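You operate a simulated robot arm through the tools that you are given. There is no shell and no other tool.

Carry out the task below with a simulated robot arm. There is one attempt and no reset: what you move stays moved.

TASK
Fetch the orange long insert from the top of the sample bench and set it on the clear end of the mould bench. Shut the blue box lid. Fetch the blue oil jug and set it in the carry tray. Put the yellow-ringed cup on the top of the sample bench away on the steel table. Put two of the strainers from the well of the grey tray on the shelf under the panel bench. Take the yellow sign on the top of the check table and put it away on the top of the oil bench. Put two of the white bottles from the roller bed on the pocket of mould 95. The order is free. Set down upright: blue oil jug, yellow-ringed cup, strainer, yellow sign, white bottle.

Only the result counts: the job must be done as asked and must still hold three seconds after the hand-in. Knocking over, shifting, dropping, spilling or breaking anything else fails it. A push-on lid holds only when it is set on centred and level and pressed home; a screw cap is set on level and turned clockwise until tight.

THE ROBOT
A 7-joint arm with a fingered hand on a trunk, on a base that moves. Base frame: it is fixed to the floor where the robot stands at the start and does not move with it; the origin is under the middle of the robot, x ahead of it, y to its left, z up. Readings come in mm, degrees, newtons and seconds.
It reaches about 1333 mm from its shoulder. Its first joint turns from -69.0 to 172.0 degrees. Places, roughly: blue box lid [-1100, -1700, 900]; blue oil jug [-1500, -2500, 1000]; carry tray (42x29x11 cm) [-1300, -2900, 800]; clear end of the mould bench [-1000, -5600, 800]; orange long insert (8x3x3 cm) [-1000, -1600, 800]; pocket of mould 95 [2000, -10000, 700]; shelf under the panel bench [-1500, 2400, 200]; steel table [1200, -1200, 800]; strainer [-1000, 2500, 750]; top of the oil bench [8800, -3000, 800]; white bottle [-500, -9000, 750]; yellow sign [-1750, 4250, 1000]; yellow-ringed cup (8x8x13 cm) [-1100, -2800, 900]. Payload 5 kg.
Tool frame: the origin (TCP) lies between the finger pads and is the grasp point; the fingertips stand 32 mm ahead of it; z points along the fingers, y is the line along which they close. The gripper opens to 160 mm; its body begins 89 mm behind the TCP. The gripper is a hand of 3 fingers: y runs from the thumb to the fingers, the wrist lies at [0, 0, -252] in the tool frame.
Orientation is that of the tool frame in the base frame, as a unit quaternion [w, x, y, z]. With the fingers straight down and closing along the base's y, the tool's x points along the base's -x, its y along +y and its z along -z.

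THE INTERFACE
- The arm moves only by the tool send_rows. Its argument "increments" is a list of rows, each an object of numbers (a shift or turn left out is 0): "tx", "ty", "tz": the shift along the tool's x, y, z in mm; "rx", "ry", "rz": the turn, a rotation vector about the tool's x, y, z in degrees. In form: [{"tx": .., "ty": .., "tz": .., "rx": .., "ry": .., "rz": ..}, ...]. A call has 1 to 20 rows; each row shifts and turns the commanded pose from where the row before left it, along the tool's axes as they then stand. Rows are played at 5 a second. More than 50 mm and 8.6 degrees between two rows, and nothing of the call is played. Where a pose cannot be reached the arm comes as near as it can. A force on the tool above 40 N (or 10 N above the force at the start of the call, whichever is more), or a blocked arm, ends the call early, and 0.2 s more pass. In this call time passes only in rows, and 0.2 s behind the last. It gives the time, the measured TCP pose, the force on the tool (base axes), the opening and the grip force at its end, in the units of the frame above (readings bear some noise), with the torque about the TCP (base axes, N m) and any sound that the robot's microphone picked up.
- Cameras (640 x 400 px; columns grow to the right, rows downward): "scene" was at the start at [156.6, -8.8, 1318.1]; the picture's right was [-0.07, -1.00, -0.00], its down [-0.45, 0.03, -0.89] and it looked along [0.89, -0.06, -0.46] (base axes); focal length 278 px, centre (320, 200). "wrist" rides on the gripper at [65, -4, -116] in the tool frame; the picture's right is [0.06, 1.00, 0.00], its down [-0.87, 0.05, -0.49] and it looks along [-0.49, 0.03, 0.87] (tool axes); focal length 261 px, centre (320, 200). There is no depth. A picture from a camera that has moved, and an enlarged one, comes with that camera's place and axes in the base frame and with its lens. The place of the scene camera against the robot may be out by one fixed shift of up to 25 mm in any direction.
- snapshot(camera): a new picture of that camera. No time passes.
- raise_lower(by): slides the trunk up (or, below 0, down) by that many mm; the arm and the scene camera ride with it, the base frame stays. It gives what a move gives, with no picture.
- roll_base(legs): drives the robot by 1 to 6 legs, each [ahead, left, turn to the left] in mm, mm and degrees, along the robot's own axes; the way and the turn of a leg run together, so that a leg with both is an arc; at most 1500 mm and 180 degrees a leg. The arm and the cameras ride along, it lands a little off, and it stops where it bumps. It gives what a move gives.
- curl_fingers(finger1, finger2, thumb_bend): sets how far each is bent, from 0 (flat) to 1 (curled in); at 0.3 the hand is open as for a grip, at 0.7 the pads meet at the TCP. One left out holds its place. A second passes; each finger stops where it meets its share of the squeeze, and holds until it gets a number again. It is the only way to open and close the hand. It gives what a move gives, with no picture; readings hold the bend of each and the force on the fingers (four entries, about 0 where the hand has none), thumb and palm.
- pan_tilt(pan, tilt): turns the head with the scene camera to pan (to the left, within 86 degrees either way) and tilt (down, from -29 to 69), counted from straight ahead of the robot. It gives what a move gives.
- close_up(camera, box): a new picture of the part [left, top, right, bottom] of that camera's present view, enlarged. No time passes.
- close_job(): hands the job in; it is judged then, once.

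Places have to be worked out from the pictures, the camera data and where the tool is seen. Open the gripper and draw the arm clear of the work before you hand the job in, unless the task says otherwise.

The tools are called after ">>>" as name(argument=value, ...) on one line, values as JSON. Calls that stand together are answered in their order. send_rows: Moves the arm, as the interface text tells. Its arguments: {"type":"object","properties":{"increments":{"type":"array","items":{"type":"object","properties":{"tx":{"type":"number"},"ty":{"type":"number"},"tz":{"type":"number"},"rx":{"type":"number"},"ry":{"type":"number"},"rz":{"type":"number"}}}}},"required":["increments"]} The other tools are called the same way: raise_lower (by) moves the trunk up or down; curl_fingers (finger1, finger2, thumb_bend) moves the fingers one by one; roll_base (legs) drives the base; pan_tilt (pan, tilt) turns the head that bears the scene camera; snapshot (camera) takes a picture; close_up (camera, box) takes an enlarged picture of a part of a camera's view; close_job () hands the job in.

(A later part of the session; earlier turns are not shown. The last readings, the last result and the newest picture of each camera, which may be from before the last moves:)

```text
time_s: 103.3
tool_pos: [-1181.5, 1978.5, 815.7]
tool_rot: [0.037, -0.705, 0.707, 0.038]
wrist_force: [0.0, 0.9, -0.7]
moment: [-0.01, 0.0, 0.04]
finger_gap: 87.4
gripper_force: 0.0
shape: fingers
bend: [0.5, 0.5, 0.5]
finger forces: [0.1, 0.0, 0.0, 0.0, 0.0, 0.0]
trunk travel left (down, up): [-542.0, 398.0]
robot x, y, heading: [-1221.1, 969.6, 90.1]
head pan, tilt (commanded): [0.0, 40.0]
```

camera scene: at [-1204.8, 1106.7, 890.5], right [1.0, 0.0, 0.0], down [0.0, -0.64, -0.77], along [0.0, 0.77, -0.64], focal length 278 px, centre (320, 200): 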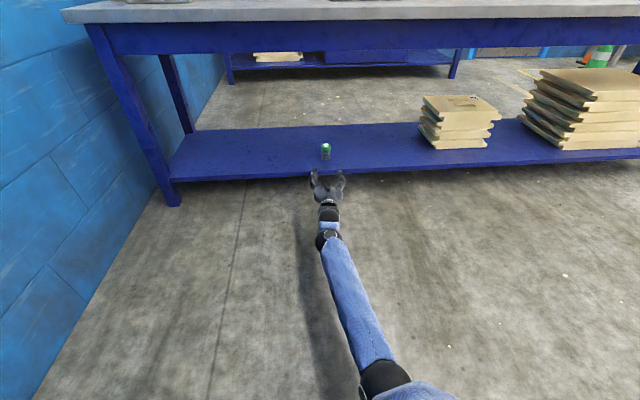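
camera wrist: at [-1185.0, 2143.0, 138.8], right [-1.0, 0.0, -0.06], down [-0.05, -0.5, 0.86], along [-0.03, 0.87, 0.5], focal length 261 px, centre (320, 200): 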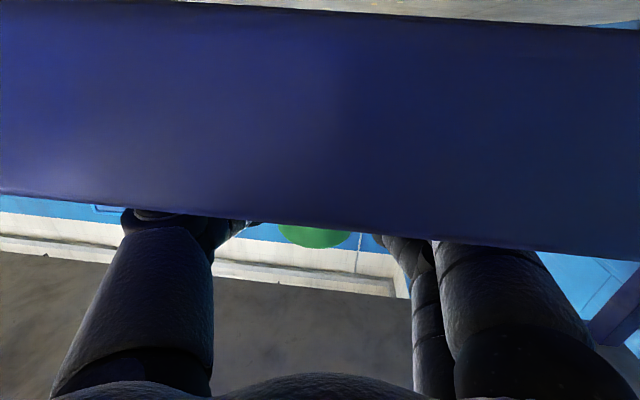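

Now I lift the hand to about z≈1050, pull it in a bit, and drive back up to the bench near strainer 92.

>>> send_rows(increments=[{"tx": 30, "tz": -40}, {"tx": 40, "tz": -45}, {"tx": 40, "tz": -45}, {"tx": 40, "tz": -45}, {"tx": 40, "tz": -45}, {"tx": 10, "tz": -20, "ry": 6}])

>>> roll_base(legs=[[620, 0, 0], [0, -180, 0]])

>>> snapshot(camera="wrist")

>>> snapshot(camera="scene")

```text
refused: row 2 steps farther than a row can; nothing moved
```

```text
time_s: 105.0
tool_pos: [-1180.6, 2132.0, 819.5]
tool_rot: [-0.033, 0.71, -0.703, -0.028]
wrist_force: [1.3, -19.5, 11.4]
moment: [-0.71, -0.05, 0.99]
finger_gap: 87.9
gripper_force: 14.7
shape: fingers
bend: [0.51, 0.51, 0.5]
finger forces: [19.1, 5.2, 0.1, 0.0, 5.6, 0.1]
trunk travel left (down, up): [-542.0, 398.0]
robot x, y, heading: [-1219.3, 1135.7, 89.9]
head pan, tilt (commanded): [0.0, 40.0]
stopped in leg 1: the force on the tool passed its limit at 207 N (the readings are from after the stop); the commanded pose is now the measured one
```

```text
taken
camera wrist: at [-1175.9, 2057.4, 929.8], right [-1.0, -0.07, -0.01], down [-0.06, 0.82, 0.56], along [-0.03, 0.56, -0.83], focal length 261 px, centre (320, 200)
```

wrist: 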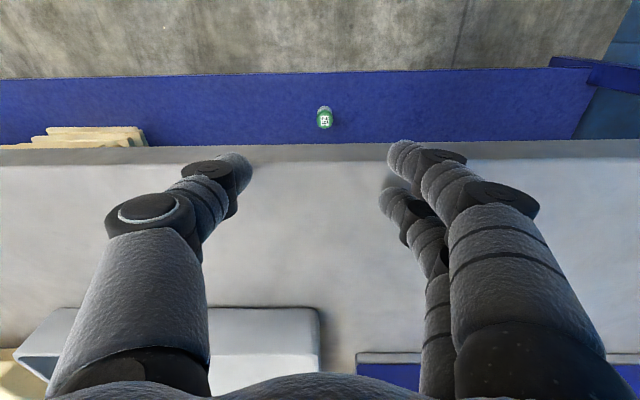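

```text
taken
camera scene: at [-1204.3, 1268.0, 1390.3], right [1.0, 0.0, 0.0], down [0.0, -0.64, -0.77], along [0.0, 0.77, -0.64], focal length 278 px, centre (320, 200)
```

scene: 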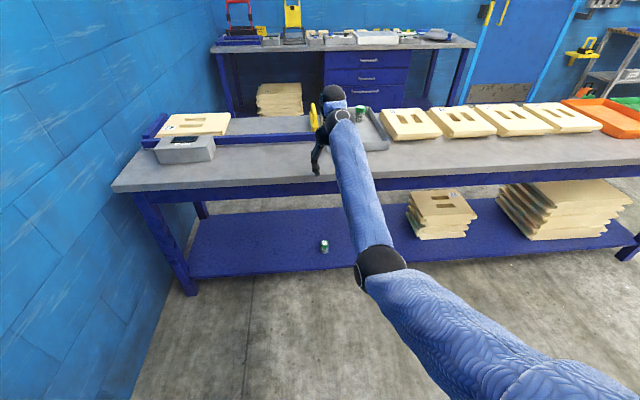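

My arm rows were refused (step too long) and the base then bumped the fingertips into the bench edge; it stopped. Nothing on the bench seems displaced. I back off slightly, then lift the hand with legal steps.

>>> roll_base(legs=[[-60, 0, 0]])

>>> send_rows(increments=[{"tx": 20, "tz": -40}, {"tx": 20, "tz": -40}, {"tx": 25, "tz": -40}, {"tx": 25, "tz": -40}, {"tx": 25, "tz": -40}, {"tx": 25, "tz": -40}, {"ry": 4}])

>>> close_up(camera="scene", box=[120, 60, 440, 260])

```text
time_s: 106.0
tool_pos: [-1180.2, 2071.1, 817.7]
tool_rot: [-0.032, 0.709, -0.704, -0.029]
wrist_force: [0.0, -0.4, 0.7]
moment: [0.03, 0.03, -0.03]
finger_gap: 87.1
gripper_force: 0.1
shape: fingers
bend: [0.5, 0.5, 0.5]
finger forces: [0.0, 0.0, 0.0, 0.1, 0.0, 0.0]
trunk travel left (down, up): [-542.0, 398.0]
robot x, y, heading: [-1222.6, 1076.5, 90.0]
head pan, tilt (commanded): [0.0, 40.0]
```

```text
time_s: 107.5
tool_pos: [-1179.3, 2073.4, 816.8]
tool_rot: [-0.032, 0.709, -0.704, -0.029]
wrist_force: [0.3, 0.5, 0.5]
moment: [0.02, -0.01, 0.04]
finger_gap: 87.2
gripper_force: 0.0
shape: fingers
bend: [0.5, 0.5, 0.5]
finger forces: [0.0, 0.0, 0.0, 0.0, 0.0, 0.0]
out of reach, approached as far as the arm can: row 1, 2, 3, 4, 5, 6, 7
trunk travel left (down, up): [-542.0, 398.0]
robot x, y, heading: [-1217.4, 1076.3, 90.1]
head pan, tilt (commanded): [0.0, 40.0]
```

```text
2.00 times, centred on (280, 160) of scene
camera zoom: at [-1204.4, 1209.3, 1390.1], right [1.0, 0.0, 0.0], down [0.0, -0.64, -0.77], along [0.0, 0.77, -0.64], focal length 556 px, centre (400, 280)
```

zoom: 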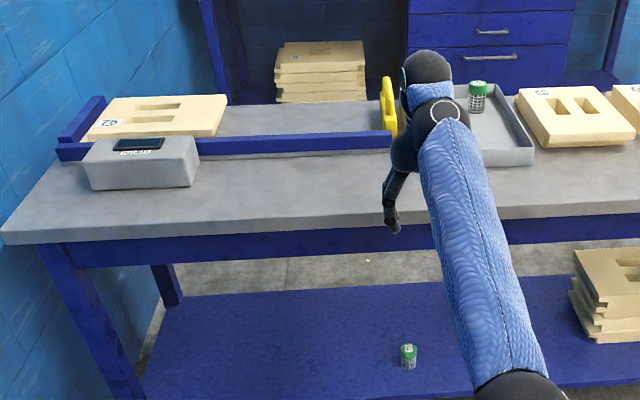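

The arm is in an elbow-low posture with the wrist at its limit. I retrace: tilt the hand forward again, then move up and back with the hand tilted, so the elbow comes out and up again.

>>> send_rows(increments=[{"ry": -8}, {"ry": -8}, {"ry": -8}, {"ry": -8}, {"ry": -8}, {"ry": -8}])

>>> snapshot(camera="scene")

```text
time_s: 109.0
tool_pos: [-1181.4, 2073.5, 817.2]
tool_rot: [-0.316, 0.636, -0.63, -0.315]
wrist_force: [-0.3, -0.2, -0.2]
moment: [-0.03, -0.01, -0.01]
finger_gap: 87.0
gripper_force: 0.0
shape: fingers
bend: [0.5, 0.5, 0.5]
finger forces: [0.0, 0.0, 0.1, 0.0, 0.1, 0.0]
trunk travel left (down, up): [-542.0, 398.0]
robot x, y, heading: [-1219.8, 1073.1, 90.0]
head pan, tilt (commanded): [0.0, 40.0]
```

```text
taken
camera scene: at [-1203.9, 1209.3, 1390.1], right [1.0, 0.0, 0.0], down [0.0, -0.64, -0.77], along [0.0, 0.77, -0.64], focal length 278 px, centre (320, 200)
```

scene: 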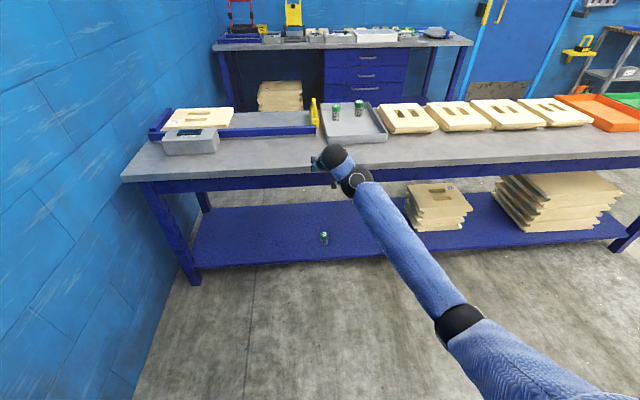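

Now I move the tilted hand up and back in legal steps and check the arm posture.

>>> send_rows(increments=[{"tx": -13, "tz": -41}, {"tx": -13, "tz": -41}, {"tx": -13, "tz": -41}, {"tx": -13, "tz": -41}, {"tx": -13, "tz": -41}, {"tx": -13, "tz": -41}, {"tx": -13, "tz": -41}, {"tx": -13, "tz": -41}])

>>> snapshot(camera="scene")

```text
time_s: 110.8
tool_pos: [-1179.0, 1884.7, 1087.4]
tool_rot: [-0.317, 0.635, -0.63, -0.315]
wrist_force: [0.9, 0.8, -0.1]
moment: [0.01, 0.04, 0.07]
finger_gap: 87.1
gripper_force: 0.0
shape: fingers
bend: [0.5, 0.5, 0.5]
finger forces: [0.0, 0.1, 0.0, 0.0, 0.0, 0.0]
out of reach, approached as far as the arm can: row 8
trunk travel left (down, up): [-542.0, 398.0]
robot x, y, heading: [-1218.1, 1074.4, 90.3]
head pan, tilt (commanded): [0.0, 40.0]
```

```text
taken
camera scene: at [-1201.7, 1209.8, 1389.8], right [1.0, 0.0, 0.0], down [0.0, -0.64, -0.77], along [0.0, 0.77, -0.64], focal length 278 px, centre (320, 200)
```

scene: 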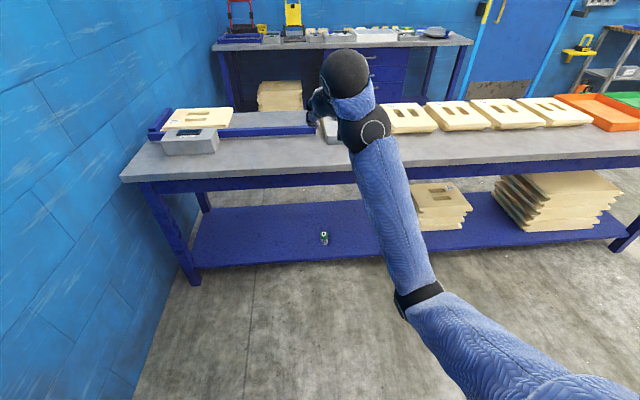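

The elbow is still low. I try rolling the hand by −90° about its axis to make the elbow swing outward, and look at the result.

>>> send_rows(increments=[{"rz": -8.2}, {"rz": -8.2}, {"rz": -8.2}, {"rz": -8.2}, {"rz": -8.2}, {"rz": -8.2}, {"rz": -8.2}, {"rz": -8.2}, {"rz": -8.2}, {"rz": -8.2}, {"rz": -8}])

>>> snapshot(camera="scene")

```text
time_s: 113.2
tool_pos: [-1181.7, 1883.1, 1090.1]
tool_rot: [-0.446, 0.895, 0.006, 0.001]
wrist_force: [0.1, 0.6, 0.0]
moment: [0.02, -0.01, 0.0]
finger_gap: 87.3
gripper_force: 0.1
shape: fingers
bend: [0.5, 0.5, 0.5]
finger forces: [0.1, 0.0, 0.0, 0.0, 0.0, 0.0]
trunk travel left (down, up): [-542.0, 398.0]
robot x, y, heading: [-1217.3, 1077.2, 90.0]
head pan, tilt (commanded): [0.0, 40.0]
```

```text
taken
camera scene: at [-1204.4, 1209.3, 1390.1], right [1.0, 0.0, 0.0], down [0.0, -0.64, -0.77], along [0.0, 0.77, -0.64], focal length 278 px, centre (320, 200)
```

scene: 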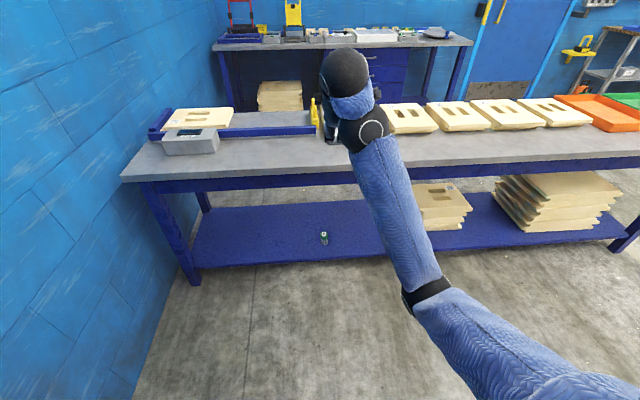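

Rolling only turned the last joint. To swing the elbow out to the right I turn the hand's pointing direction toward −x (left), which forces the forearm to come from the right.

>>> send_rows(increments=[{"ry": -6.55, "rz": -4.94}, {"ry": -6.55, "rz": -4.94}, {"ry": -6.55, "rz": -4.94}, {"ry": -6.55, "rz": -4.94}, {"ry": -6.55, "rz": -4.94}, {"ry": -6.55, "rz": -4.94}, {"ry": -6.55, "rz": -4.94}, {"ry": -6.55, "rz": -4.94}, {"ry": -6.55, "rz": -4.94}, {"ry": -6.55, "rz": -4.94}, {"ry": -6.55, "rz": -4.94}])

>>> snapshot(camera="scene")

```text
time_s: 115.8
tool_pos: [-1124.8, 1899.0, 1074.8]
tool_rot: [-0.439, 0.891, 0.114, 0.001]
wrist_force: [0.1, -0.5, 0.0]
moment: [-0.02, -0.03, 0.02]
finger_gap: 87.2
gripper_force: 0.0
shape: fingers
bend: [0.5, 0.5, 0.5]
finger forces: [0.0, 0.1, 0.1, 0.0, 0.1, 0.1]
out of reach, approached as far as the arm can: row 2, 3, 4, 5, 6, 7, 8, 9, 10, 11
trunk travel left (down, up): [-542.0, 398.0]
robot x, y, heading: [-1221.7, 1081.0, 90.2]
head pan, tilt (commanded): [0.0, 40.0]
stopped in row 11: the arm was blocked; the commanded pose is now the measured one
```

```text
taken
camera scene: at [-1204.1, 1209.3, 1390.1], right [1.0, 0.0, 0.0], down [0.0, -0.64, -0.77], along [0.0, 0.77, -0.64], focal length 278 px, centre (320, 200)
```

scene: 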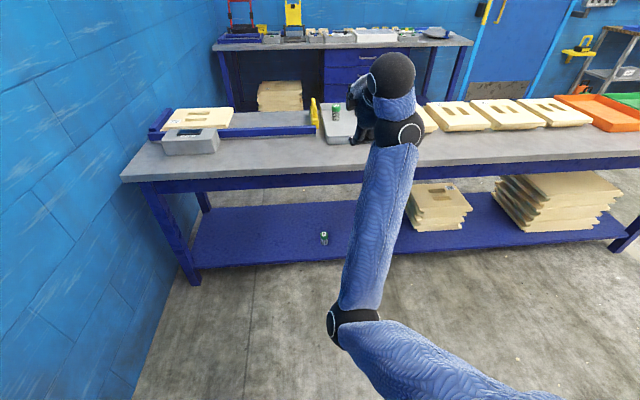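

That direction is blocked. I'll retrace the original path instead: drive back, stretch the arm forward with a horizontal hand at mid height (as before), then retract from there.

>>> roll_base(legs=[[-350, 0, 0]])

>>> send_rows(increments=[{"rz": 8.2}, {"rz": 8.2}, {"rz": 8.2}, {"rz": 8.2}, {"rz": 8.2}, {"rz": 8.2}, {"rz": 8.2}, {"rz": 8.2}, {"rz": 8.2}, {"rz": 8.2}])

```text
time_s: 117.6
tool_pos: [-1129.8, 1657.5, 1074.1]
tool_rot: [-0.439, 0.891, 0.117, 0.0]
wrist_force: [-0.3, 1.0, 0.1]
moment: [0.0, -0.01, -0.01]
finger_gap: 87.0
gripper_force: 0.0
shape: fingers
bend: [0.5, 0.5, 0.5]
finger forces: [0.0, 0.1, 0.0, 0.1, 0.1, 0.0]
trunk travel left (down, up): [-542.0, 398.0]
robot x, y, heading: [-1222.6, 833.3, 90.3]
head pan, tilt (commanded): [0.0, 40.0]
stopped in leg 1: the robot was blocked; the commanded pose is now the measured one
```

```text
time_s: 119.8
tool_pos: [-1129.7, 1654.4, 1075.7]
tool_rot: [-0.331, 0.748, -0.497, -0.289]
wrist_force: [-0.6, 0.4, -0.2]
moment: [0.02, 0.01, 0.0]
finger_gap: 86.9
gripper_force: 0.0
shape: fingers
bend: [0.5, 0.5, 0.5]
finger forces: [0.0, 0.0, 0.0, 0.1, 0.1, 0.0]
trunk travel left (down, up): [-542.0, 398.0]
robot x, y, heading: [-1220.9, 831.4, 90.5]
head pan, tilt (commanded): [0.0, 40.0]
```

The robot bumped something behind (likely the rinse tank plate). I move gently ahead and to the right, then look back-left to check the tank.

>>> roll_base(legs=[[40, 0, 0], [0, -350, 0]])

>>> pan_tilt(pan=86, tilt=35)

>>> snapshot(camera="scene")

```text
time_s: 122.6
tool_pos: [-781.5, 1698.4, 1075.7]
tool_rot: [-0.331, 0.75, -0.495, -0.288]
wrist_force: [0.6, -0.2, -1.4]
moment: [0.01, 0.02, 0.02]
finger_gap: 87.5
gripper_force: 0.0
shape: fingers
bend: [0.5, 0.5, 0.5]
finger forces: [0.0, 0.0, 0.0, 0.1, 0.0, 0.0]
trunk travel left (down, up): [-542.0, 398.0]
robot x, y, heading: [-870.4, 874.3, 90.5]
head pan, tilt (commanded): [0.0, 40.0]
```

```text
time_s: 124.2
tool_pos: [-781.9, 1699.3, 1076.4]
tool_rot: [-0.332, 0.75, -0.495, -0.288]
wrist_force: [0.0, 0.1, 0.5]
moment: [0.02, 0.02, -0.02]
finger_gap: 87.0
gripper_force: 0.0
shape: fingers
bend: [0.5, 0.5, 0.5]
finger forces: [0.0, 0.0, 0.0, 0.0, 0.0, 0.1]
trunk travel left (down, up): [-542.0, 398.0]
robot x, y, heading: [-869.5, 873.3, 90.8]
head pan, tilt (commanded): [85.9, 35.0]
```

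```text
taken
camera scene: at [-942.1, 929.1, 1397.7], right [0.06, 1.0, 0.0], down [0.57, -0.04, -0.82], along [-0.82, 0.05, -0.57], focal length 278 px, centre (320, 200)
```

scene: 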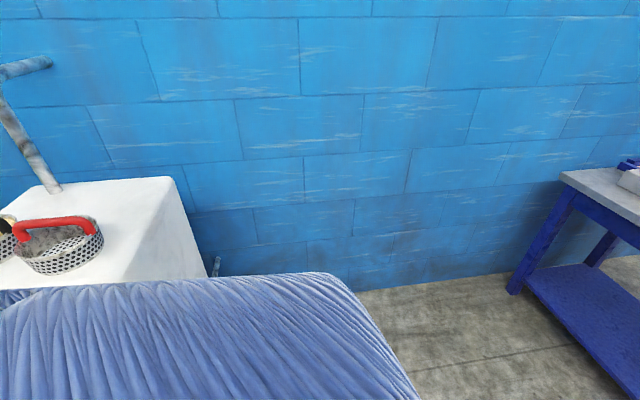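

The tank and its baskets are undisturbed. Now in free space I stretch the arm forward to mid-height and level the hand, as in the earlier good posture.

>>> send_rows(increments=[{"tx": -15.6, "ty": -10.5, "tz": 42.4}, {"tx": -15.6, "ty": -10.5, "tz": 42.4}, {"tx": -15.6, "ty": -10.5, "tz": 42.4}, {"tx": -15.6, "ty": -10.5, "tz": 42.4}, {"tx": -15.6, "ty": -10.5, "tz": 42.4}, {"tx": -15.6, "ty": -10.5, "tz": 42.4}, {"tx": -15.6, "ty": -10.5, "tz": 42.4}, {"tx": -15.6, "ty": -10.5, "tz": 42.4}, {"tx": -15.6, "ty": -10.5, "tz": 42.4}, {"tx": -15.6, "ty": -10.5, "tz": 42.4}])

>>> pan_tilt(pan=0, tilt=30)

>>> snapshot(camera="scene")

```text
time_s: 126.4
tool_pos: [-781.2, 2144.8, 957.8]
tool_rot: [-0.331, 0.75, -0.495, -0.288]
wrist_force: [-0.8, 0.3, -0.2]
moment: [0.02, -0.02, -0.01]
finger_gap: 87.2
gripper_force: 0.2
shape: fingers
bend: [0.5, 0.5, 0.5]
finger forces: [0.2, 0.0, 0.0, 0.0, 0.0, 0.0]
trunk travel left (down, up): [-542.0, 398.0]
robot x, y, heading: [-868.1, 877.6, 90.6]
head pan, tilt (commanded): [85.9, 35.0]
```

```text
time_s: 128.0
tool_pos: [-782.5, 2145.1, 956.9]
tool_rot: [-0.331, 0.75, -0.494, -0.289]
wrist_force: [-0.3, -0.1, 0.0]
moment: [-0.01, -0.03, 0.0]
finger_gap: 87.3
gripper_force: 0.0
shape: fingers
bend: [0.5, 0.5, 0.5]
finger forces: [0.0, 0.0, 0.0, 0.1, 0.0, 0.0]
trunk travel left (down, up): [-542.0, 398.0]
robot x, y, heading: [-867.1, 875.7, 90.4]
head pan, tilt (commanded): [0.0, 30.0]
```

```text
taken
camera scene: at [-855.1, 1014.2, 1405.4], right [1.0, 0.01, 0.0], down [0.0, -0.5, -0.87], along [-0.01, 0.87, -0.5], focal length 278 px, centre (320, 200)
```

scene: 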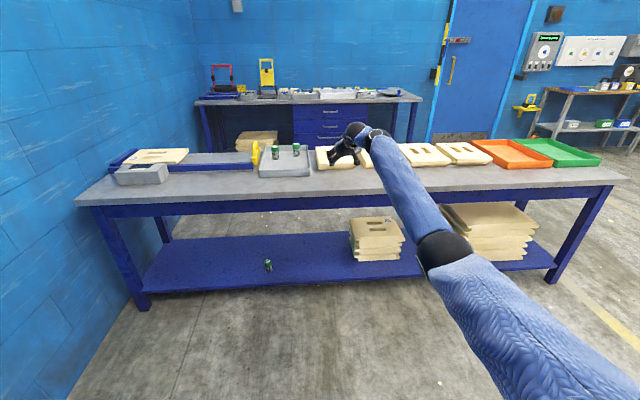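

The elbow is now level with the wrist. Rather than forcing an elbow-up posture, I'll use this posture and the trunk height instead: set a 27°-below-horizontal hand (good for both tray grip and shelf placement), pull in, and raise the trunk.

>>> send_rows(increments=[{"rz": 7.8}, {"rz": 7.8}, {"ry": -5.5}, {"ry": -5.5}, {"rx": 3.8}, {"rx": 3.8}])

>>> raise_lower(by=150)

```text
time_s: 129.4
tool_pos: [-781.4, 2145.7, 955.9]
tool_rot: [-0.387, 0.616, -0.587, -0.356]
wrist_force: [0.4, 0.3, 0.6]
moment: [0.03, 0.0, -0.02]
finger_gap: 87.5
gripper_force: 0.0
shape: fingers
bend: [0.5, 0.5, 0.5]
finger forces: [0.0, 0.0, 0.0, 0.0, 0.0, 0.0]
trunk travel left (down, up): [-542.0, 398.0]
robot x, y, heading: [-871.4, 877.3, 90.8]
head pan, tilt (commanded): [0.0, 30.0]
```

```text
time_s: 131.1
tool_pos: [-781.3, 2146.3, 1106.1]
tool_rot: [-0.386, 0.616, -0.587, -0.356]
wrist_force: [0.2, -0.5, -0.3]
moment: [0.0, -0.02, 0.0]
finger_gap: 87.3
gripper_force: 0.0
shape: fingers
bend: [0.5, 0.5, 0.5]
finger forces: [0.0, 0.0, 0.0, 0.0, 0.1, 0.1]
trunk travel left (down, up): [-692.0, 248.0]
robot x, y, heading: [-871.9, 876.1, 90.5]
head pan, tilt (commanded): [0.0, 30.0]
```

Orientation is good (27° below horizontal). I pull the hand in and down a bit before driving up to the bench.

>>> send_rows(increments=[{"tx": 33.8, "ty": 6.6, "tz": -24.6}, {"tx": 33.8, "ty": 6.6, "tz": -24.6}, {"tx": 33.8, "ty": 6.6, "tz": -24.6}, {"tx": 33.8, "ty": 6.6, "tz": -24.6}, {"tx": 33.8, "ty": 6.6, "tz": -24.6}, {"tx": 33.8, "ty": 6.6, "tz": -24.6}, {"tx": 33.8, "ty": 6.6, "tz": -24.6}, {"tx": 33.8, "ty": 6.6, "tz": -24.6}, {"rz": 3.7}])

>>> snapshot(camera="scene")

```text
time_s: 133.1
tool_pos: [-822.5, 1850.0, 950.0]
tool_rot: [0.375, -0.596, 0.607, 0.369]
wrist_force: [-0.6, -0.5, -0.4]
moment: [0.0, 0.01, 0.04]
finger_gap: 87.5
gripper_force: 0.0
shape: fingers
bend: [0.5, 0.5, 0.5]
finger forces: [0.0, 0.1, 0.1, 0.1, 0.0, 0.1]
trunk travel left (down, up): [-692.0, 248.0]
robot x, y, heading: [-868.0, 877.4, 90.8]
head pan, tilt (commanded): [0.0, 30.0]
```

```text
taken
camera scene: at [-855.2, 1014.5, 1555.4], right [1.0, 0.01, 0.0], down [0.0, -0.5, -0.87], along [-0.01, 0.87, -0.5], focal length 278 px, centre (320, 200)
```

scene: 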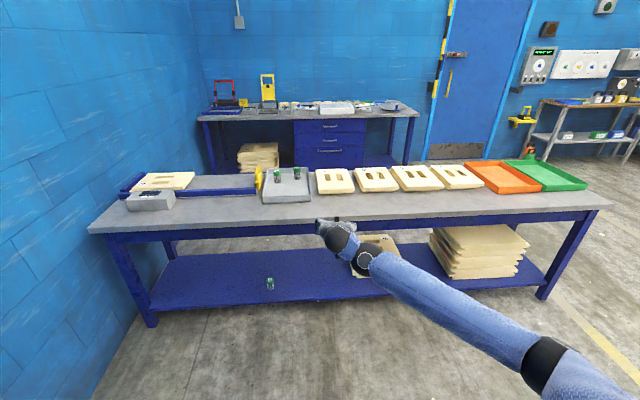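

Posture is now good (elbow out right). I drive ahead to the bench, then left, with the hand at z≈950 above all items.

>>> roll_base(legs=[[590, 0, 0], [0, 195, 0]])

>>> snapshot(camera="wrist")

>>> snapshot(camera="scene")

```text
time_s: 137.7
tool_pos: [-1035.9, 2441.9, 949.5]
tool_rot: [0.372, -0.601, 0.603, 0.37]
wrist_force: [-0.3, -0.4, 0.6]
moment: [0.0, -0.01, -0.02]
finger_gap: 87.3
gripper_force: 0.0
shape: fingers
bend: [0.5, 0.5, 0.5]
finger forces: [0.0, 0.1, 0.0, 0.1, 0.0, 0.0]
trunk travel left (down, up): [-692.0, 248.0]
robot x, y, heading: [-1078.0, 1464.9, 91.1]
head pan, tilt (commanded): [0.0, 30.0]
```

```text
taken
camera wrist: at [-1032.5, 2308.9, 944.5], right [-1.0, -0.02, -0.06], down [-0.06, -0.05, 1.0], along [-0.02, 1.0, 0.05], focal length 261 px, centre (320, 200)
```

wrist: 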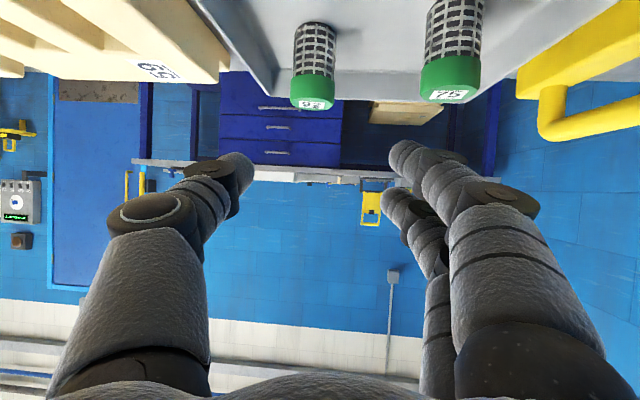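

```text
taken
camera scene: at [-1063.0, 1606.5, 1555.4], right [1.0, 0.02, 0.0], down [0.01, -0.5, -0.87], along [-0.01, 0.87, -0.5], focal length 278 px, centre (320, 200)
```

scene: 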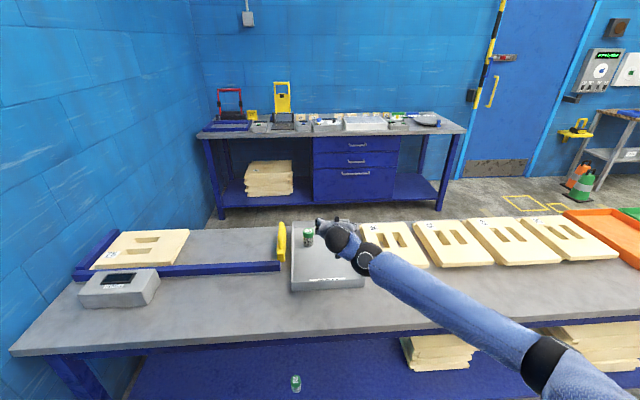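

From here strainer 92 comes out at about (−1023, 2580), consistent with before. I narrow the opening and go to a pre-grasp point 130 mm back along the approach line.

>>> curl_fingers(finger1=0.55, finger2=0.55, thumb_bend=0.55)

>>> send_rows(increments=[{"tx": 22, "ty": -6.5, "tz": 23}, {"tx": 22, "ty": -6.5, "tz": 23}])

>>> snapshot(camera="wrist")

```text
time_s: 138.7
tool_pos: [-1034.5, 2441.9, 949.9]
tool_rot: [0.373, -0.599, 0.604, 0.37]
wrist_force: [0.3, 0.5, -0.5]
moment: [0.01, 0.0, 0.02]
finger_gap: 67.7
gripper_force: 0.1
shape: fingers
bend: [0.55, 0.55, 0.55]
finger forces: [0.0, 0.0, 0.1, 0.0, 0.0, 0.0]
trunk travel left (down, up): [-692.0, 248.0]
robot x, y, heading: [-1071.2, 1470.4, 91.2]
head pan, tilt (commanded): [0.0, 30.0]
```

```text
time_s: 139.3
tool_pos: [-1022.0, 2464.8, 889.3]
tool_rot: [0.373, -0.599, 0.604, 0.369]
wrist_force: [0.3, -0.1, 0.8]
moment: [-0.03, -0.02, 0.02]
finger_gap: 67.8
gripper_force: 0.1
shape: fingers
bend: [0.55, 0.55, 0.55]
finger forces: [0.0, 0.0, 0.1, 0.0, 0.0, 0.1]
trunk travel left (down, up): [-692.0, 248.0]
robot x, y, heading: [-1072.1, 1470.3, 91.0]
head pan, tilt (commanded): [0.0, 30.0]
```

```text
taken
camera wrist: at [-1018.9, 2331.3, 883.9], right [-1.0, -0.02, -0.06], down [-0.06, -0.05, 1.0], along [-0.02, 1.0, 0.05], focal length 261 px, centre (320, 200)
```

wrist: 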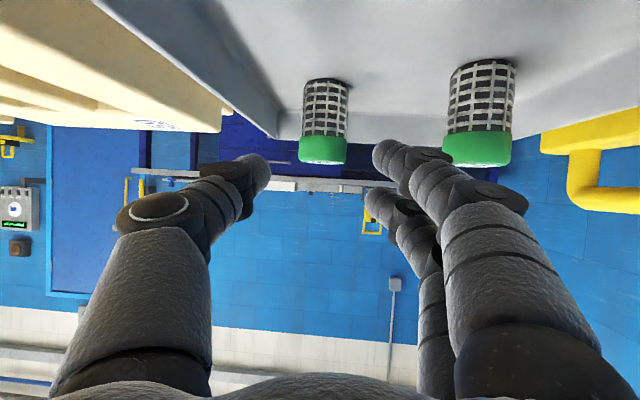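

92 is centred between thumb and fingers. I advance ~127 mm along the fingers.

>>> send_rows(increments=[{"tz": 30}, {"tz": 30}, {"tz": 30}, {"tz": 22}, {"tz": 15}])

>>> snapshot(camera="wrist")

```text
time_s: 140.5
tool_pos: [-1021.9, 2576.4, 833.6]
tool_rot: [0.373, -0.6, 0.603, 0.37]
wrist_force: [0.2, -0.1, -0.8]
moment: [0.01, -0.01, 0.01]
finger_gap: 67.9
gripper_force: 0.0
shape: fingers
bend: [0.55, 0.55, 0.55]
finger forces: [0.0, 0.0, 0.1, 0.0, 0.0, 0.1]
trunk travel left (down, up): [-692.0, 248.0]
robot x, y, heading: [-1076.0, 1475.4, 90.9]
head pan, tilt (commanded): [0.0, 30.0]
```

```text
taken
camera wrist: at [-1017.9, 2444.4, 828.3], right [-1.0, -0.02, -0.06], down [-0.06, -0.05, 1.0], along [-0.02, 1.0, 0.05], focal length 261 px, centre (320, 200)
```

wrist: 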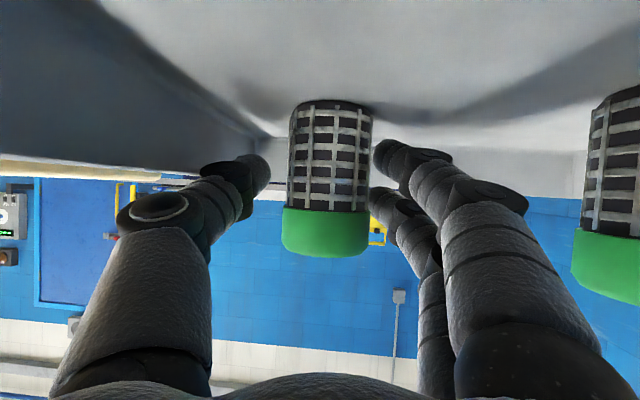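

The strainer is between the pads, slightly nearer the finger side. I shift 4 mm toward −x and close.

>>> send_rows(increments=[{"ty": 4}])

>>> curl_fingers(finger1=0.7, finger2=0.7, thumb_bend=0.7)

>>> snapshot(camera="wrist")

```text
time_s: 140.9
tool_pos: [-1025.8, 2577.6, 833.7]
tool_rot: [0.373, -0.599, 0.604, 0.369]
wrist_force: [0.0, -0.6, -0.2]
moment: [0.01, -0.01, 0.02]
finger_gap: 67.7
gripper_force: 0.1
shape: fingers
bend: [0.55, 0.55, 0.55]
finger forces: [0.1, 0.0, 0.1, 0.1, 0.1, 0.0]
trunk travel left (down, up): [-692.0, 248.0]
robot x, y, heading: [-1071.7, 1466.1, 91.1]
head pan, tilt (commanded): [0.0, 30.0]
```

```text
time_s: 141.9
tool_pos: [-1025.5, 2576.5, 833.5]
tool_rot: [0.373, -0.599, 0.603, 0.37]
wrist_force: [-0.1, 0.1, 0.5]
moment: [0.04, 0.02, 0.03]
finger_gap: 20.6
gripper_force: 4.2
shape: fingers
bend: [0.67, 0.69, 0.69]
finger forces: [2.8, 1.3, 0.1, 0.1, 4.2, 0.0]
trunk travel left (down, up): [-692.0, 248.0]
robot x, y, heading: [-1078.8, 1472.2, 91.2]
head pan, tilt (commanded): [0.0, 30.0]
```

```text
taken
camera wrist: at [-1021.8, 2444.1, 828.2], right [-1.0, -0.02, -0.06], down [-0.06, -0.05, 1.0], along [-0.02, 1.0, 0.05], focal length 261 px, centre (320, 200)
```

wrist: 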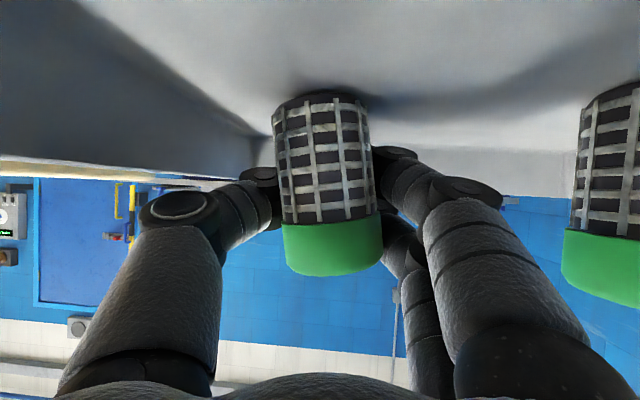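

The strainer was drawn toward the palm and leans a bit — the stable grip is with the object ~15–20 mm ahead of the TCP, as in the earlier successful grasp. I open gently so it settles upright, then reposition.

>>> curl_fingers(finger1=0.62, finger2=0.62, thumb_bend=0.62)

>>> snapshot(camera="wrist")

```text
time_s: 142.9
tool_pos: [-1025.2, 2576.1, 834.7]
tool_rot: [0.373, -0.6, 0.603, 0.37]
wrist_force: [-0.2, -0.8, -0.3]
moment: [-0.03, 0.0, -0.01]
finger_gap: 39.4
gripper_force: 0.0
shape: fingers
bend: [0.62, 0.62, 0.62]
finger forces: [0.0, 0.1, 0.0, 0.1, 0.1, 0.0]
trunk travel left (down, up): [-692.0, 248.0]
robot x, y, heading: [-1073.3, 1467.9, 90.9]
head pan, tilt (commanded): [0.0, 30.0]
```

```text
taken
camera wrist: at [-1021.8, 2444.1, 828.2], right [-1.0, -0.02, -0.06], down [-0.06, -0.05, 1.0], along [-0.02, 1.0, 0.05], focal length 261 px, centre (320, 200)
```

wrist: 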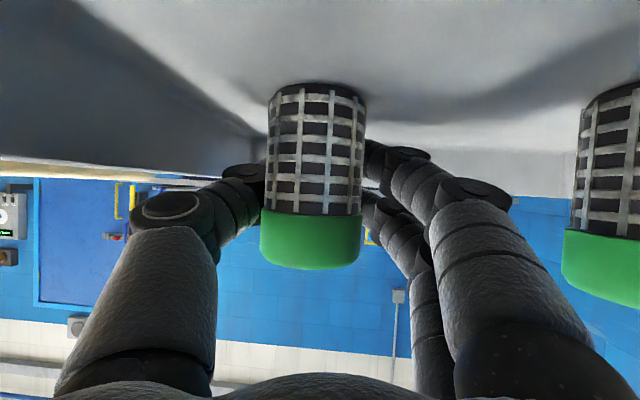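

It settled upright. It now stands ~15 mm behind the TCP; I open a bit, back the hand 29 mm so the strainer sits ~16 mm ahead of the TCP, and check.

>>> curl_fingers(finger1=0.55, finger2=0.55, thumb_bend=0.55)

>>> send_rows(increments=[{"tx": 6, "ty": -1.5, "tz": -13}, {"tx": 6, "ty": -1, "tz": -13}])

>>> snapshot(camera="wrist")

```text
time_s: 143.9
tool_pos: [-1025.1, 2575.4, 833.5]
tool_rot: [0.373, -0.6, 0.603, 0.37]
wrist_force: [-0.3, -0.5, 0.9]
moment: [0.02, 0.01, 0.03]
finger_gap: 66.6
gripper_force: 0.1
shape: fingers
bend: [0.55, 0.55, 0.55]
finger forces: [0.0, 0.0, 0.0, 0.0, 0.0, 0.0]
trunk travel left (down, up): [-692.0, 248.0]
robot x, y, heading: [-1074.5, 1465.8, 90.9]
head pan, tilt (commanded): [0.0, 30.0]
```

```text
time_s: 144.5
tool_pos: [-1023.4, 2548.3, 834.2]
tool_rot: [0.373, -0.6, 0.603, 0.37]
wrist_force: [0.6, 0.2, -0.4]
moment: [-0.02, -0.01, 0.0]
finger_gap: 66.5
gripper_force: 0.1
shape: fingers
bend: [0.55, 0.55, 0.55]
finger forces: [0.1, 0.0, 0.0, 0.1, 0.0, 0.0]
trunk travel left (down, up): [-692.0, 248.0]
robot x, y, heading: [-1078.6, 1470.2, 91.0]
head pan, tilt (commanded): [0.0, 30.0]
```

```text
taken
camera wrist: at [-1019.6, 2415.6, 828.2], right [-1.0, -0.02, -0.06], down [-0.06, -0.05, 1.0], along [-0.02, 1.0, 0.05], focal length 261 px, centre (320, 200)
```

wrist: 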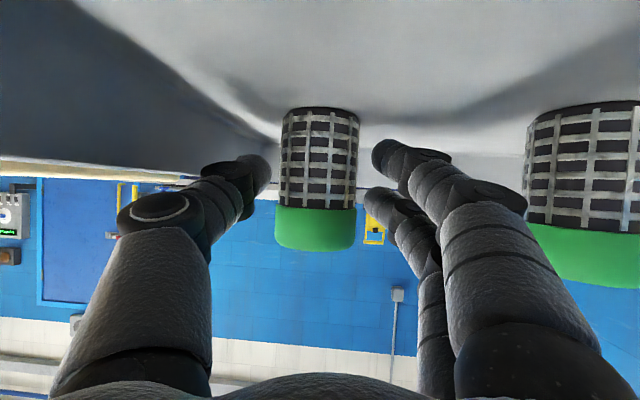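

Good alignment now. Closing again.

>>> curl_fingers(finger1=0.7, finger2=0.7, thumb_bend=0.7)

>>> snapshot(camera="wrist")

```text
time_s: 145.5
tool_pos: [-1023.8, 2548.4, 833.9]
tool_rot: [0.373, -0.6, 0.604, 0.37]
wrist_force: [0.4, 0.2, -0.1]
moment: [0.01, 0.01, 0.03]
finger_gap: 44.0
gripper_force: 16.2
shape: fingers
bend: [0.62, 0.64, 0.65]
finger forces: [9.6, 6.7, 0.1, 0.0, 16.6, 0.1]
trunk travel left (down, up): [-692.0, 248.0]
robot x, y, heading: [-1075.8, 1468.2, 90.9]
head pan, tilt (commanded): [0.0, 30.0]
```

```text
taken
camera wrist: at [-1019.4, 2415.6, 827.9], right [-1.0, -0.02, -0.06], down [-0.06, -0.05, 1.0], along [-0.02, 1.0, 0.05], focal length 261 px, centre (320, 200)
```

wrist: 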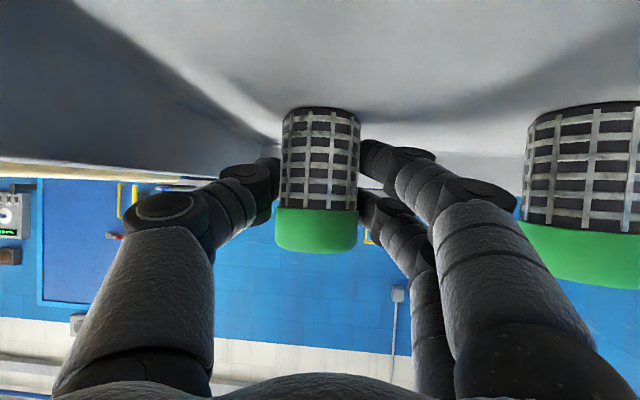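

A firm balanced grip (9.6/6.7/16.6 N). I lift straight up.

>>> send_rows(increments=[{"tx": -13, "tz": -6.5}, {"tx": -22, "tz": -11}, {"tx": -27, "tz": -13.5}, {"tx": -27, "tz": -13.5}, {"tx": -27, "tz": -13.5}])

>>> snapshot(camera="wrist")

>>> snapshot(camera="scene")

```text
time_s: 146.7
tool_pos: [-1022.5, 2548.6, 964.7]
tool_rot: [0.373, -0.6, 0.603, 0.37]
wrist_force: [-0.4, 0.3, -1.4]
moment: [-0.01, -0.02, -0.02]
finger_gap: 43.9
gripper_force: 15.7
shape: fingers
bend: [0.62, 0.64, 0.65]
finger forces: [9.5, 6.3, 0.0, 0.1, 16.5, 0.0]
trunk travel left (down, up): [-692.0, 248.0]
robot x, y, heading: [-1073.7, 1467.4, 90.8]
head pan, tilt (commanded): [0.0, 30.0]
```

```text
taken
camera wrist: at [-1019.7, 2415.7, 957.7], right [-1.0, -0.02, -0.06], down [-0.06, -0.05, 1.0], along [-0.02, 1.0, 0.05], focal length 261 px, centre (320, 200)
```

wrist: 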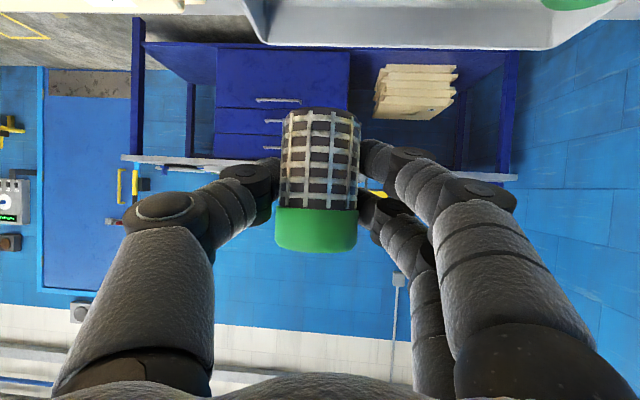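

```text
taken
camera scene: at [-1061.3, 1606.3, 1555.4], right [1.0, 0.02, 0.0], down [0.01, -0.5, -0.87], along [-0.01, 0.87, -0.5], focal length 278 px, centre (320, 200)
```

scene: 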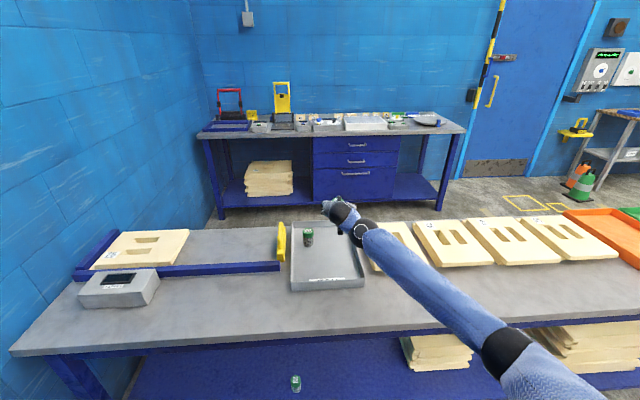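

Strainer 92 is held upright. I back the robot off 460 mm so the hand is in front of the bench, then lower the trunk.

>>> roll_base(legs=[[-460, 0, -1]])

>>> snapshot(camera="scene")

```text
time_s: 149.4
tool_pos: [-998.8, 2091.2, 963.0]
tool_rot: [0.376, -0.594, 0.609, 0.367]
wrist_force: [-0.5, -0.3, -0.9]
moment: [-0.02, -0.02, 0.01]
finger_gap: 43.8
gripper_force: 16.6
shape: fingers
bend: [0.62, 0.64, 0.65]
finger forces: [9.4, 6.3, 0.1, 0.1, 16.4, 0.0]
trunk travel left (down, up): [-692.0, 248.0]
robot x, y, heading: [-1070.3, 1009.6, 89.8]
head pan, tilt (commanded): [0.0, 30.0]
```

```text
taken
camera scene: at [-1055.0, 1149.6, 1555.5], right [1.0, 0.0, 0.0], down [0.0, -0.5, -0.87], along [0.0, 0.87, -0.5], focal length 278 px, centre (320, 200)
```

scene: 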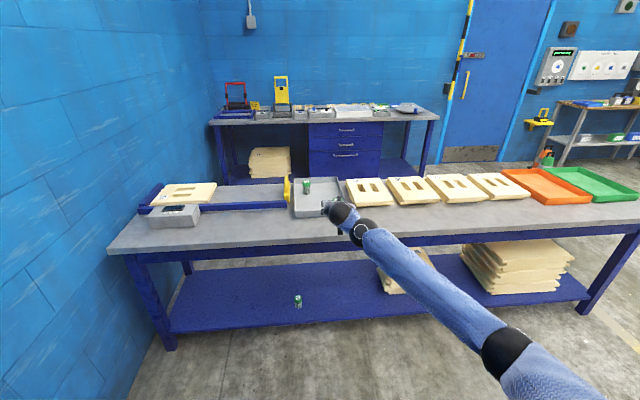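

The hand hangs ~60 mm in front of the bench edge. Lowering the trunk in two steps.

>>> raise_lower(by=-400)

>>> raise_lower(by=-285)

>>> snapshot(camera="scene")

>>> snapshot(camera="wrist")

```text
time_s: 153.2
tool_pos: [-997.9, 2090.9, 563.7]
tool_rot: [0.376, -0.594, 0.609, 0.367]
wrist_force: [0.5, 0.1, -1.5]
moment: [0.0, 0.03, -0.02]
finger_gap: 44.0
gripper_force: 15.7
shape: fingers
bend: [0.62, 0.64, 0.65]
finger forces: [9.5, 6.4, 0.0, 0.0, 16.5, 0.0]
trunk travel left (down, up): [-292.0, 648.0]
robot x, y, heading: [-1070.7, 1012.0, 89.8]
head pan, tilt (commanded): [0.0, 30.0]
```

```text
time_s: 156.1
tool_pos: [-999.4, 2091.2, 278.4]
tool_rot: [0.377, -0.593, 0.61, 0.366]
wrist_force: [-0.4, 0.5, -1.2]
moment: [-0.01, -0.03, 0.01]
finger_gap: 43.9
gripper_force: 16.6
shape: fingers
bend: [0.62, 0.64, 0.65]
finger forces: [9.5, 6.4, 0.0, 0.0, 16.6, 0.0]
trunk travel left (down, up): [-7.0, 933.0]
robot x, y, heading: [-1072.9, 1015.1, 89.5]
head pan, tilt (commanded): [0.0, 30.0]
```

```text
taken
camera scene: at [-1055.2, 1150.5, 870.5], right [1.0, 0.0, 0.0], down [0.0, -0.5, -0.87], along [0.0, 0.87, -0.5], focal length 278 px, centre (320, 200)
```

scene: 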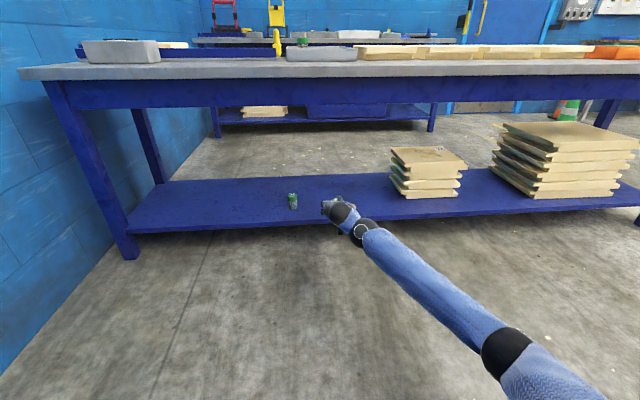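

```text
taken
camera wrist: at [-997.6, 1958.6, 272.4], right [-1.0, 0.0, -0.06], down [-0.06, -0.05, 1.0], along [0.0, 1.0, 0.05], focal length 261 px, centre (320, 200)
```

wrist: 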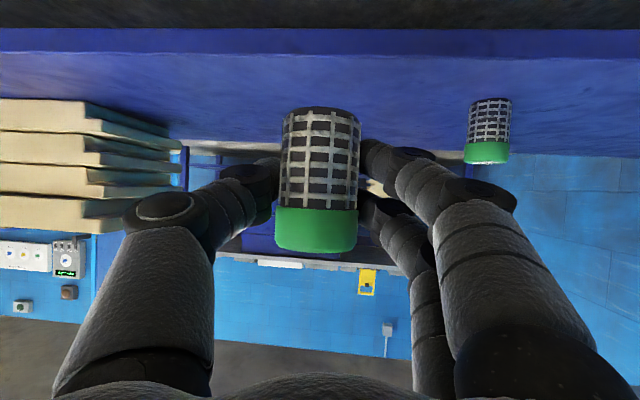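

Clear view of the shelf with 62 standing at right. I roll the base 190 mm ahead to bring the strainer over the shelf, then lower with the arm.

>>> roll_base(legs=[[190, 0, 0]])

>>> send_rows(increments=[{"tx": 22, "tz": 11}, {"tx": 22, "tz": 11}, {"tx": 9, "tz": 4.5}])

>>> snapshot(camera="wrist")

```text
time_s: 157.7
tool_pos: [-996.4, 2282.2, 276.2]
tool_rot: [0.376, -0.594, 0.609, 0.367]
wrist_force: [-0.7, -0.6, -0.2]
moment: [-0.04, 0.01, 0.02]
finger_gap: 43.9
gripper_force: 16.1
shape: fingers
bend: [0.62, 0.64, 0.65]
finger forces: [9.5, 6.4, 0.0, 0.0, 16.5, 0.1]
trunk travel left (down, up): [-7.0, 933.0]
robot x, y, heading: [-1072.6, 1200.6, 89.7]
head pan, tilt (commanded): [0.0, 30.0]
```

```text
time_s: 158.4
tool_pos: [-996.0, 2279.2, 217.3]
tool_rot: [0.377, -0.593, 0.61, 0.366]
wrist_force: [0.0, 0.6, -0.4]
moment: [-0.02, 0.01, -0.05]
finger_gap: 43.8
gripper_force: 15.9
shape: fingers
bend: [0.62, 0.64, 0.65]
finger forces: [9.5, 6.4, 0.0, 0.0, 16.3, 0.0]
trunk travel left (down, up): [-7.0, 933.0]
robot x, y, heading: [-1072.9, 1198.8, 89.9]
head pan, tilt (commanded): [0.0, 30.0]
```

```text
taken
camera wrist: at [-995.6, 2146.7, 212.3], right [-1.0, 0.0, -0.06], down [-0.06, -0.05, 1.0], along [0.0, 1.0, 0.05], focal length 261 px, centre (320, 200)
```

wrist: 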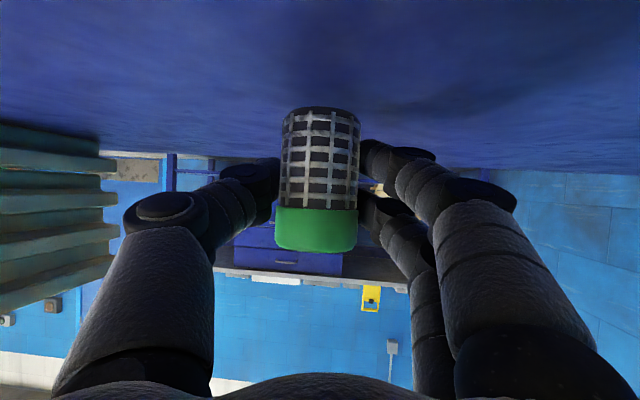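

About 12 mm above expected contact. I lower in small steps, watching force.

>>> send_rows(increments=[{"tx": 3.6, "tz": 1.8}, {"tx": 3.6, "tz": 1.8}])

>>> send_rows(increments=[{"tx": 1.8, "tz": 0.9}, {"tx": 1.8, "tz": 0.9}])

```text
time_s: 159.1
tool_pos: [-995.9, 2279.4, 210.6]
tool_rot: [0.376, -0.594, 0.609, 0.367]
wrist_force: [-0.1, 0.0, -0.5]
moment: [0.01, 0.01, 0.02]
finger_gap: 43.9
gripper_force: 16.2
shape: fingers
bend: [0.62, 0.64, 0.65]
finger forces: [9.5, 6.4, 0.1, 0.0, 16.3, 0.1]
trunk travel left (down, up): [-7.0, 933.0]
robot x, y, heading: [-1072.6, 1203.2, 89.5]
head pan, tilt (commanded): [0.0, 30.0]
```

```text
time_s: 159.7
tool_pos: [-995.2, 2280.4, 206.2]
tool_rot: [0.377, -0.593, 0.609, 0.367]
wrist_force: [1.5, 0.4, -0.5]
moment: [-0.03, 0.01, 0.01]
finger_gap: 43.9
gripper_force: 15.8
shape: fingers
bend: [0.62, 0.64, 0.65]
finger forces: [9.5, 6.4, 0.1, 0.0, 16.4, 0.1]
trunk travel left (down, up): [-7.0, 933.0]
robot x, y, heading: [-1071.4, 1201.5, 89.9]
head pan, tilt (commanded): [0.0, 30.0]
```

Nearly there; a little more lowering.

>>> send_rows(increments=[{"tx": 1.2, "tz": 0.6}, {"tx": 1.2, "tz": 0.6}])

>>> send_rows(increments=[{"tx": 1, "tz": 0.5}])

```text
time_s: 160.2
tool_pos: [-996.5, 2280.5, 205.6]
tool_rot: [0.376, -0.593, 0.61, 0.367]
wrist_force: [-0.2, 1.2, 3.3]
moment: [-0.02, 0.04, -0.01]
finger_gap: 43.8
gripper_force: 16.9
shape: fingers
bend: [0.62, 0.64, 0.65]
finger forces: [9.8, 6.7, 0.0, 0.0, 16.9, 0.0]
trunk travel left (down, up): [-7.0, 933.0]
robot x, y, heading: [-1071.2, 1202.1, 89.9]
head pan, tilt (commanded): [0.0, 30.0]
```

```text
time_s: 160.7
tool_pos: [-996.1, 2280.7, 204.7]
tool_rot: [0.377, -0.593, 0.61, 0.366]
wrist_force: [0.6, 1.5, 4.9]
moment: [0.03, -0.02, 0.03]
finger_gap: 43.9
gripper_force: 17.4
shape: fingers
bend: [0.63, 0.64, 0.65]
finger forces: [10.2, 7.2, 0.0, 0.1, 17.2, 0.1]
trunk travel left (down, up): [-7.0, 933.0]
robot x, y, heading: [-1068.2, 1202.2, 89.9]
head pan, tilt (commanded): [0.0, 30.0]
```

Contact at about 5 N; releasing.

>>> curl_fingers(finger1=0.52, finger2=0.52, thumb_bend=0.52)

>>> send_rows(increments=[{"tz": -20, "tx": -3}, {"tz": -30, "tx": -3}, {"tz": -35}, {"tz": -35}, {"tz": -35}])

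>>> snapshot(camera="wrist")

>>> close_up(camera="scene", box=[220, 110, 420, 235])

```text
time_s: 161.7
tool_pos: [-996.8, 2279.9, 203.2]
tool_rot: [0.376, -0.594, 0.609, 0.367]
wrist_force: [-1.2, 0.1, 0.8]
moment: [0.0, -0.02, 0.0]
finger_gap: 78.2
gripper_force: 0.0
shape: fingers
bend: [0.52, 0.52, 0.52]
finger forces: [0.1, 0.1, 0.0, 0.0, 0.0, 0.0]
trunk travel left (down, up): [-7.0, 933.0]
robot x, y, heading: [-1070.5, 1199.2, 89.7]
head pan, tilt (commanded): [0.0, 30.0]
```

```text
time_s: 162.8
tool_pos: [-1004.7, 2144.8, 277.9]
tool_rot: [0.376, -0.594, 0.609, 0.367]
wrist_force: [0.7, -0.4, -0.5]
moment: [0.06, -0.01, -0.03]
finger_gap: 78.5
gripper_force: 0.0
shape: fingers
bend: [0.52, 0.52, 0.52]
finger forces: [0.0, 0.0, 0.1, 0.0, 0.2, 0.0]
trunk travel left (down, up): [-7.0, 933.0]
robot x, y, heading: [-1070.0, 1202.5, 89.6]
head pan, tilt (commanded): [0.0, 30.0]
```

```text
taken
camera wrist: at [-1003.4, 2011.6, 271.8], right [-1.0, 0.0, -0.06], down [-0.06, -0.05, 1.0], along [0.0, 1.0, 0.05], focal length 261 px, centre (320, 200)
```

wrist: 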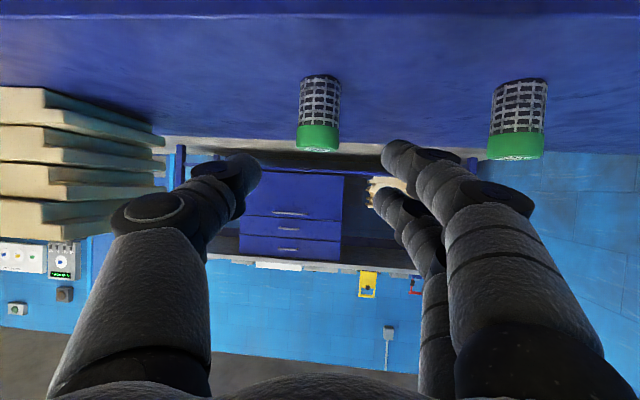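

```text
3.20 times, centred on (320, 172) of scene
camera zoom: at [-1054.6, 1339.6, 870.4], right [1.0, 0.0, 0.0], down [0.0, -0.5, -0.87], along [0.0, 0.87, -0.5], focal length 890 px, centre (320, 288)
```

zoom: 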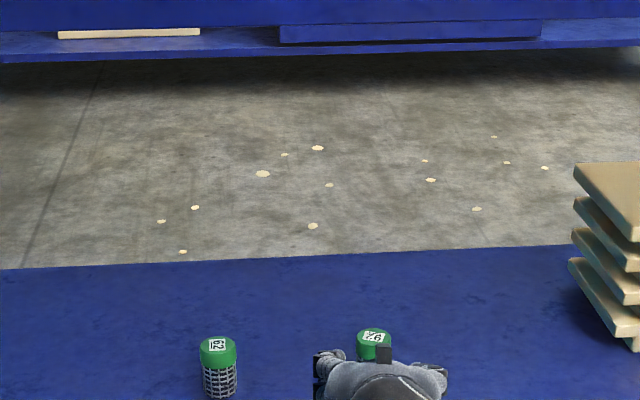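

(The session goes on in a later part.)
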